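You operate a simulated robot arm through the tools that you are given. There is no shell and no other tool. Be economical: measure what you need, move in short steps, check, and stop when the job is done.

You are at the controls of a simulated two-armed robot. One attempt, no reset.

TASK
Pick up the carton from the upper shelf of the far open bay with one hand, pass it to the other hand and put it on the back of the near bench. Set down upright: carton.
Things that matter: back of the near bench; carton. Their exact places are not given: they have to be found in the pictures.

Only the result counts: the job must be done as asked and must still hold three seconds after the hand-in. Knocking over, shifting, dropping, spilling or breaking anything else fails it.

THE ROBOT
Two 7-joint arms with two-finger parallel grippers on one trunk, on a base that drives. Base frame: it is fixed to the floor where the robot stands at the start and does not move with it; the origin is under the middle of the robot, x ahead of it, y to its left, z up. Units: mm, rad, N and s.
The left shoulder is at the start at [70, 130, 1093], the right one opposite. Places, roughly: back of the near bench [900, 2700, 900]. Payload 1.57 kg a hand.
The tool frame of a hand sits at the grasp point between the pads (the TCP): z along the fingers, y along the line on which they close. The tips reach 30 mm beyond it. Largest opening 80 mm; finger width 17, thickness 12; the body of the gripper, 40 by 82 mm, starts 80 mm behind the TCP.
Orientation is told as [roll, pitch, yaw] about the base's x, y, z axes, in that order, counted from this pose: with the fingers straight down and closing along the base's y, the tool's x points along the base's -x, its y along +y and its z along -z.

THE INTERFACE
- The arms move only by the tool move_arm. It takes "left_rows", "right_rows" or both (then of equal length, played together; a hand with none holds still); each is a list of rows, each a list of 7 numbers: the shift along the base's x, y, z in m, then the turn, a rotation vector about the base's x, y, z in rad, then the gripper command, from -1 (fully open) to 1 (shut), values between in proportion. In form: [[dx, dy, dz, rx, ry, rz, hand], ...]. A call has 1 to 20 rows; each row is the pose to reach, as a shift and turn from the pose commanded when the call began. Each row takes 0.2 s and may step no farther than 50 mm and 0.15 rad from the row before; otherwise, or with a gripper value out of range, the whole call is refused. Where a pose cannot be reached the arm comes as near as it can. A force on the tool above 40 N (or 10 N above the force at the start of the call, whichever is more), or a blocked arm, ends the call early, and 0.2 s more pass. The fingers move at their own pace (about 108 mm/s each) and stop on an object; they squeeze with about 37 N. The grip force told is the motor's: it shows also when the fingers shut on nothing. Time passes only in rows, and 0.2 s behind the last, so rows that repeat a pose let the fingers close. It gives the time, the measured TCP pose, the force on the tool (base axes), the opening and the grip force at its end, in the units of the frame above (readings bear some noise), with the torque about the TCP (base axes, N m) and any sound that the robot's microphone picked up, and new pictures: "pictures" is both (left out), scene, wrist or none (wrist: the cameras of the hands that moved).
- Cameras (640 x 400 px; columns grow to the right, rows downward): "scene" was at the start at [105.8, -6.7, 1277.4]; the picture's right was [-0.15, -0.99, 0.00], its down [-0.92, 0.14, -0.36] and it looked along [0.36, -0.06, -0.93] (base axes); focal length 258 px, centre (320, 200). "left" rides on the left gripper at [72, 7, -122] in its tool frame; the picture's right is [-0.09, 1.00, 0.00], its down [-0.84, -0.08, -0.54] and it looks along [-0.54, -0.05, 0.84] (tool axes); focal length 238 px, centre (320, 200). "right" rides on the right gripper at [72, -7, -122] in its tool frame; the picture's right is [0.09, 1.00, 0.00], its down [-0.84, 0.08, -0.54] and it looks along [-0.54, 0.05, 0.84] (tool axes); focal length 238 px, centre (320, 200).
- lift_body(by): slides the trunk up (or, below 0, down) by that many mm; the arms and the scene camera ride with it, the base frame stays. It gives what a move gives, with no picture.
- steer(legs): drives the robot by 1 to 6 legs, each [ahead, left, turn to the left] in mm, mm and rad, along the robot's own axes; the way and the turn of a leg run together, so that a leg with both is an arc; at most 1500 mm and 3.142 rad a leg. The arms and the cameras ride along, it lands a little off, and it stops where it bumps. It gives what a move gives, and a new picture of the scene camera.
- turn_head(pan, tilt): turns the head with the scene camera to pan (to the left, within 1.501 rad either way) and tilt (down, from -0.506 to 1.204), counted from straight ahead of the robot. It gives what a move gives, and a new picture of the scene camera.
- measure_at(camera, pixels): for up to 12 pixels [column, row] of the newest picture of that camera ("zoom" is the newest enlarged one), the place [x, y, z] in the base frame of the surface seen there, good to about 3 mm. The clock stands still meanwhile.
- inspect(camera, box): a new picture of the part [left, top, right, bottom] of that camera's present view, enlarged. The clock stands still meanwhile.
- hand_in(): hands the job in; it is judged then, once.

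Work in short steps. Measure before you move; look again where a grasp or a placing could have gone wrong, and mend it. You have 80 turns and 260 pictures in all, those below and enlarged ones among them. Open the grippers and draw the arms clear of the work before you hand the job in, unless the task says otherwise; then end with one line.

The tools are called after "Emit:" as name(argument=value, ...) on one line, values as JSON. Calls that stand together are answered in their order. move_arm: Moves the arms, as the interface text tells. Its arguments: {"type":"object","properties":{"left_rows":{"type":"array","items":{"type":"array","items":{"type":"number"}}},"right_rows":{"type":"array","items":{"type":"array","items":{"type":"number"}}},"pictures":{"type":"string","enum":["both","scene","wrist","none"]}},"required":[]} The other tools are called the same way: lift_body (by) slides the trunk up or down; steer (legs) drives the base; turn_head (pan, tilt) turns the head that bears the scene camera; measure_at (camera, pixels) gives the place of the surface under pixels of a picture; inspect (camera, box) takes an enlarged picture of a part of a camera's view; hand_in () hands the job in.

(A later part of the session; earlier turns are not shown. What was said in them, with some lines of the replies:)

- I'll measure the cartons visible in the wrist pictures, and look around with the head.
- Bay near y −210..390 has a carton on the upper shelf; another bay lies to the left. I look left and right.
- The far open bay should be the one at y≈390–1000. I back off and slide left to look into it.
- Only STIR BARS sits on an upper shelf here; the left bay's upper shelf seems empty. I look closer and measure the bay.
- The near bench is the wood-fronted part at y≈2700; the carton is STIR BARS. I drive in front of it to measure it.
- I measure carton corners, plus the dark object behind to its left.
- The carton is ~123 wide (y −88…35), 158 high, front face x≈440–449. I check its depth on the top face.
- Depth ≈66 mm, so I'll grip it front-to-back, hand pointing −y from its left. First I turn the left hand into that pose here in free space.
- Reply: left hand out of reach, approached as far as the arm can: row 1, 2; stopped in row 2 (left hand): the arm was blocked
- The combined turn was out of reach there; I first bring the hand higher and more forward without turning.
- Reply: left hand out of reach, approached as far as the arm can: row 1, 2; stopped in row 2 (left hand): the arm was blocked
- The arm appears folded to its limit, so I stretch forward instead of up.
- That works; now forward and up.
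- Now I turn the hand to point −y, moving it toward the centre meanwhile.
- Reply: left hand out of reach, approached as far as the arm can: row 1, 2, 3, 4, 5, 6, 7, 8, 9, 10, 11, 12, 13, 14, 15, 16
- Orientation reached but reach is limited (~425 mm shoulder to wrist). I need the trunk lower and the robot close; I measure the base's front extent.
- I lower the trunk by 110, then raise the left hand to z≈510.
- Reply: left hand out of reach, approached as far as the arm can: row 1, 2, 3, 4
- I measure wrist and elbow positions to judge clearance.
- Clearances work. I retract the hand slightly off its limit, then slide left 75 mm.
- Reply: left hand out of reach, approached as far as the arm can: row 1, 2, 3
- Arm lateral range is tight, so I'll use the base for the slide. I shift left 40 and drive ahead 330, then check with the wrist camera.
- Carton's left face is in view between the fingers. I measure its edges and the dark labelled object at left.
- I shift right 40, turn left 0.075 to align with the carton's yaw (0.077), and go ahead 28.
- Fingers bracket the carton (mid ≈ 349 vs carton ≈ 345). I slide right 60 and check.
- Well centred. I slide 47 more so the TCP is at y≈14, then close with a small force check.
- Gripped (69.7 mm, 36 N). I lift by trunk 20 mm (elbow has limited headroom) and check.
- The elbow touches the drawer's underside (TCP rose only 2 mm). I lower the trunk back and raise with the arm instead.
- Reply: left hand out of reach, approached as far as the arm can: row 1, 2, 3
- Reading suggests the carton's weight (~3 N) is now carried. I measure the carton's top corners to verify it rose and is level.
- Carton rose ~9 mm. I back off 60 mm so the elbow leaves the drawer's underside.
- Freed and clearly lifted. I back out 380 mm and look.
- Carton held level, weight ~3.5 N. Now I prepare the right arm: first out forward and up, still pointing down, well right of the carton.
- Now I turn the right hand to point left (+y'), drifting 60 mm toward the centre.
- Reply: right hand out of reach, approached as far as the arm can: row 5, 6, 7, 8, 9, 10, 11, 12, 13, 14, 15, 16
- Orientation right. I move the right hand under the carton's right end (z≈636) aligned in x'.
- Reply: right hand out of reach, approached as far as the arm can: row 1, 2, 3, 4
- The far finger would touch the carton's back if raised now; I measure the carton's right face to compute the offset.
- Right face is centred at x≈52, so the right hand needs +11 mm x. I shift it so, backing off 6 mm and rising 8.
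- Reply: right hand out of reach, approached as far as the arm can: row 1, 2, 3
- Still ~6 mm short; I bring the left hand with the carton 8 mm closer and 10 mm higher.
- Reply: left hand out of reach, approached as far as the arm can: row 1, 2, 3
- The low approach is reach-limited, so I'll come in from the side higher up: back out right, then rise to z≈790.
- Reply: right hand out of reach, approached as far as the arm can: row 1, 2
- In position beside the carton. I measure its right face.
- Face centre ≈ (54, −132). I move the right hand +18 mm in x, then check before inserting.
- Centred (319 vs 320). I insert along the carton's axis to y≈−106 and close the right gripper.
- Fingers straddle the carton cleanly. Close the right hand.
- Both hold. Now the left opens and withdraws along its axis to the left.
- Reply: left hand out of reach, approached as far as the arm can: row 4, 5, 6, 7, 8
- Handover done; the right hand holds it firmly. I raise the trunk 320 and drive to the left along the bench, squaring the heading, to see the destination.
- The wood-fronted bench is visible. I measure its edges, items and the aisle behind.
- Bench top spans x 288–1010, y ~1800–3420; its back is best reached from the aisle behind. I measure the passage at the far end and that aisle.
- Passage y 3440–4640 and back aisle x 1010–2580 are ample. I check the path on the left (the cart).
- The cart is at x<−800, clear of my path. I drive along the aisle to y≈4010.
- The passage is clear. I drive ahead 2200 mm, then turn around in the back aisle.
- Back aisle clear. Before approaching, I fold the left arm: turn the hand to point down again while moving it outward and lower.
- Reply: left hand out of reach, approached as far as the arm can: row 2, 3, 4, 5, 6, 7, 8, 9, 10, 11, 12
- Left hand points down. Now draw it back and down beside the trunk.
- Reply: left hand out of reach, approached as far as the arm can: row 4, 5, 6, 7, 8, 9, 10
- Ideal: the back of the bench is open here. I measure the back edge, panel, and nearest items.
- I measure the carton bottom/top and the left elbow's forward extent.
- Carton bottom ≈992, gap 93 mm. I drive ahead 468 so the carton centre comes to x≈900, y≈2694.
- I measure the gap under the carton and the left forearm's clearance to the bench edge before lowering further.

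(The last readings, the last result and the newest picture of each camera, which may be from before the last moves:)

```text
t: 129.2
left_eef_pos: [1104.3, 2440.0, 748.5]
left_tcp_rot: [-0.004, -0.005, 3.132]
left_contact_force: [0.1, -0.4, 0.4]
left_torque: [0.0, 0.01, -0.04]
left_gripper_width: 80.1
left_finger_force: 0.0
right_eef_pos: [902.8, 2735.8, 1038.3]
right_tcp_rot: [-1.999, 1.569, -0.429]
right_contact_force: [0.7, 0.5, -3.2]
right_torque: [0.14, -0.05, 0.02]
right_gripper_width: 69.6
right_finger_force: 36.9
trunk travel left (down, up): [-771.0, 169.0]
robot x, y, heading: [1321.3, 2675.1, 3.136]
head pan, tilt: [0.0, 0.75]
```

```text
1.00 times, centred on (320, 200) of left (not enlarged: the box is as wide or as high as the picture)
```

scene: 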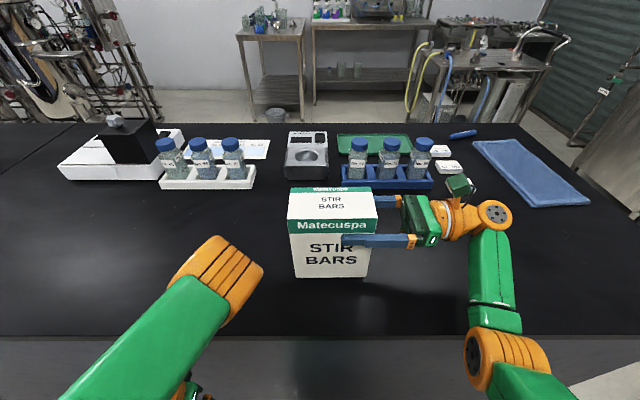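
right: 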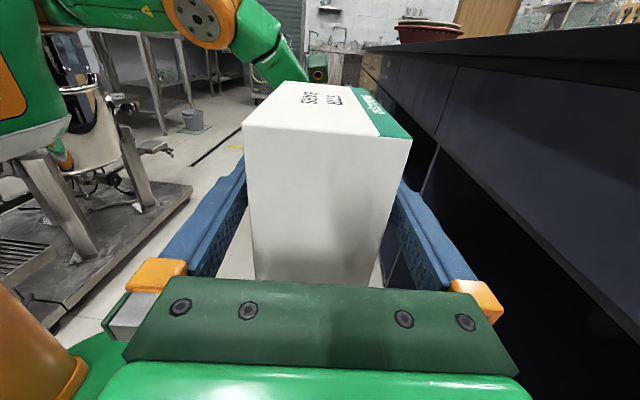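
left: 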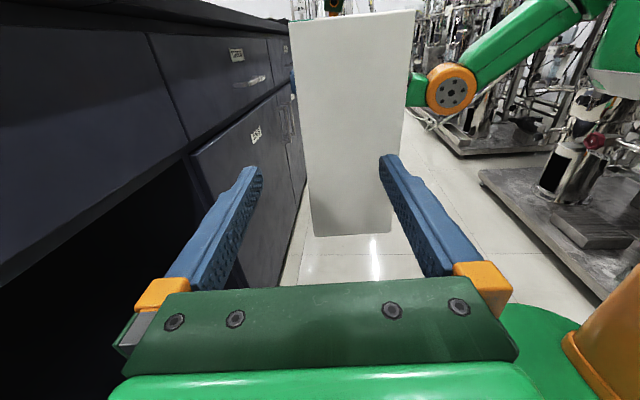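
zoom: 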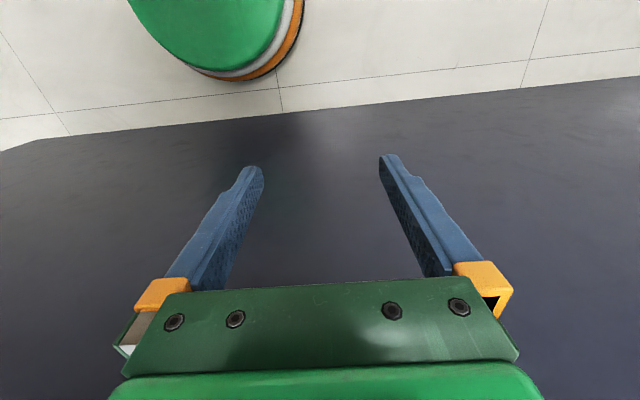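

Gap ≈21 mm. I lower the trunk 16, then step the arm down gently until contact.

Emit:
lift_body(by=-16)

Emit:
move_arm(right_rows=[[0, 0, -0.001, 0, 0, 0, 1], [0, 0, -0.002, 0, 0, 0, 1], [0, 0, -0.003, 0, 0, 0, 1], [0, 0, -0.003, 0, 0, 0, 1]], pictures="scene")

Emit:
measure_at(camera="scene", pixels=[[300, 210], [330, 205], [365, 210], [298, 265], [365, 268], [298, 272]])

```text
t: 129.8
left_eef_pos: [1105.2, 2439.5, 732.9]
left_tcp_rot: [-0.002, -0.002, 3.133]
left_contact_force: [-0.2, -0.9, -0.6]
left_torque: [-0.02, 0.02, -0.01]
left_gripper_width: 80.0
left_finger_force: 0.0
right_eef_pos: [902.9, 2735.5, 1023.0]
right_tcp_rot: [-1.969, 1.569, -0.399]
right_contact_force: [0.3, -0.8, -3.7]
right_torque: [0.12, -0.01, -0.01]
right_gripper_width: 69.7
right_finger_force: 37.3
trunk travel left (down, up): [-755.0, 185.0]
robot x, y, heading: [1320.6, 2670.3, 3.138]
head pan, tilt: [0.0, 0.75]
```

```text
t: 130.8
left_eef_pos: [1105.4, 2439.5, 733.0]
left_tcp_rot: [-0.004, -0.003, 3.133]
left_contact_force: [0.7, 0.1, -0.7]
left_torque: [-0.03, 0.0, 0.02]
left_gripper_width: 80.2
left_finger_force: 0.1
right_eef_pos: [902.2, 2734.8, 1020.8]
right_tcp_rot: [-1.911, 1.571, -0.344]
right_contact_force: [-0.2, -0.3, -3.0]
right_torque: [0.14, -0.01, 0.02]
right_gripper_width: 69.7
right_finger_force: 36.9
trunk travel left (down, up): [-755.0, 185.0]
robot x, y, heading: [1321.6, 2671.7, 3.144]
head pan, tilt: [0.0, 0.75]
```

scene: 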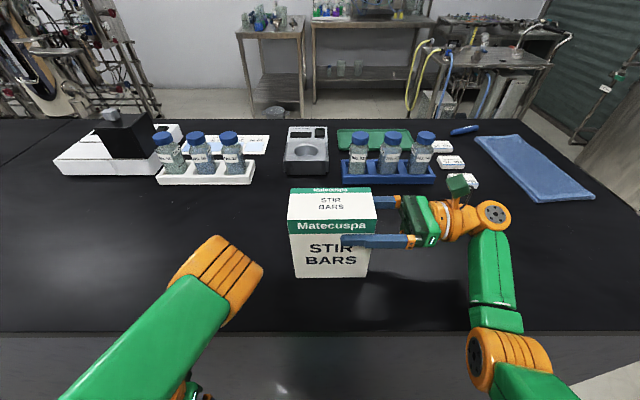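

```text
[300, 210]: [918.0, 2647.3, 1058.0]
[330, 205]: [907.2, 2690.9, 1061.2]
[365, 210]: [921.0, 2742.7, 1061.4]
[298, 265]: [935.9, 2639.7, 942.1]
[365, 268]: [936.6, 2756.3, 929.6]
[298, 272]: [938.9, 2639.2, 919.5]
```

Not yet in contact (force still −3 N). Continue down in 1 mm steps.

Emit:
move_arm(right_rows=[[0, 0, -0.001, 0, 0, 0, 1], [0, 0, -0.002, 0, 0, 0, 1], [0, 0, -0.003, 0, 0, 0, 1], [0, 0, -0.003, 0, 0, 0, 1]], pictures="none")

```text
t: 131.8
left_eef_pos: [1104.1, 2440.8, 732.3]
left_tcp_rot: [-0.001, -0.005, 3.131]
left_contact_force: [0.4, -0.3, 0.3]
left_torque: [0.02, 0.01, 0.0]
left_gripper_width: 80.4
left_finger_force: 0.0
right_eef_pos: [903.0, 2738.3, 1018.9]
right_tcp_rot: [2.998, 1.567, -1.718]
right_contact_force: [-5.3, 3.2, 12.3]
right_torque: [-1.17, 0.18, -0.51]
right_gripper_width: 69.8
right_finger_force: 36.6
trunk travel left (down, up): [-755.0, 185.0]
robot x, y, heading: [1319.0, 2674.1, 3.138]
head pan, tilt: [0.0, 0.75]
```

Contact (12 N up). I ease 1 mm, open, and pause.

Emit:
move_arm(right_rows=[[0, 0, 0.001, 0, 0, 0, 1], [0, 0, 0.001, 0, 0, 0, 0.5], [0, 0, 0.001, 0, 0, 0, -1], [0, 0, 0.001, 0, 0, 0, -1], [0, 0, 0.001, 0, 0, 0, -1]], pictures="both")

```text
t: 133.0
left_eef_pos: [1105.0, 2438.7, 732.3]
left_tcp_rot: [-0.004, -0.003, 3.134]
left_contact_force: [-0.2, 0.2, 0.2]
left_torque: [0.0, -0.01, 0.01]
left_gripper_width: 80.0
left_finger_force: 0.2
right_eef_pos: [903.6, 2735.2, 1017.8]
right_tcp_rot: [-1.782, 1.569, -0.213]
right_contact_force: [0.6, -0.4, -0.4]
right_torque: [0.0, 0.0, 0.02]
right_gripper_width: 79.7
right_finger_force: 0.1
trunk travel left (down, up): [-755.0, 185.0]
robot x, y, heading: [1320.3, 2672.1, 3.14]
head pan, tilt: [0.0, 0.75]
```

scene: 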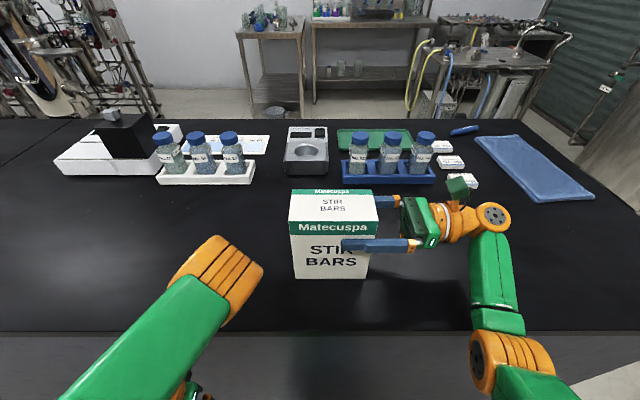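
right: 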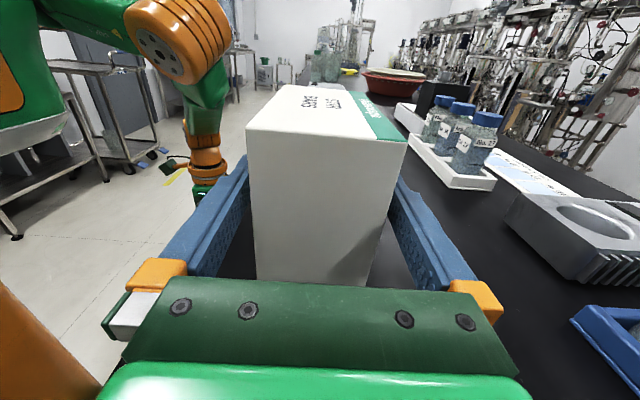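

Released and standing upright. I withdraw straight up with the trunk (fingers only straddle front/back), then back away.

Emit:
lift_body(by=150)

Emit:
steer(legs=[[-500, 0, 0]])

Emit:
measure_at(camera="scene", pixels=[[320, 200], [320, 230]])

```text
t: 134.8
left_eef_pos: [1105.5, 2438.7, 883.6]
left_tcp_rot: [-0.004, -0.002, 3.132]
left_contact_force: [0.1, -0.7, 0.2]
left_torque: [0.02, 0.01, -0.02]
left_gripper_width: 80.1
left_finger_force: 0.1
right_eef_pos: [903.5, 2735.9, 1167.8]
right_tcp_rot: [-2.3, 1.568, -0.73]
right_contact_force: [0.9, -0.1, 0.3]
right_torque: [0.01, -0.03, -0.01]
right_gripper_width: 80.1
right_finger_force: 0.1
trunk travel left (down, up): [-905.0, 35.0]
robot x, y, heading: [1323.9, 2675.0, 3.137]
head pan, tilt: [0.0, 0.75]
```

```text
t: 137.7
left_eef_pos: [1607.5, 2437.4, 883.0]
left_tcp_rot: [-0.002, -0.003, 3.133]
left_contact_force: [0.0, -0.5, 0.6]
left_torque: [0.02, 0.03, 0.02]
left_gripper_width: 80.0
left_finger_force: 0.0
right_eef_pos: [1404.5, 2733.6, 1169.1]
right_tcp_rot: [-1.855, 1.57, -0.284]
right_contact_force: [0.2, -0.3, 0.1]
right_torque: [0.05, 0.01, 0.01]
right_gripper_width: 80.1
right_finger_force: 0.0
trunk travel left (down, up): [-905.0, 35.0]
robot x, y, heading: [1822.9, 2667.0, 3.14]
head pan, tilt: [0.0, 0.75]
```

scene: 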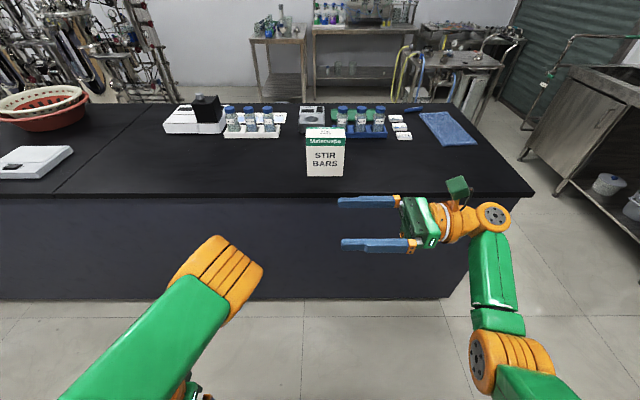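

```text
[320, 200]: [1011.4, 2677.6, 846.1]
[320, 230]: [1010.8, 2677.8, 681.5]
```

The carton stands upright at about x 900, y 2695, both hands are open and clear. Handing in.

Emit:
hand_in()

```text
The job is handed in.
```

The STIR BARS carton is standing upright on the back of the near bench, at about x 900, y 2695. The left hand picked it up and passed it to the right hand, which set it down. The job is handed in, with both hands open and clear of the bench. It was the only carton I saw on an upper shelf, so I took its bay as the far one. While lifting it, the left elbow briefly pressed against the underside of the drawer above the bay, but I saw nothing shifted.
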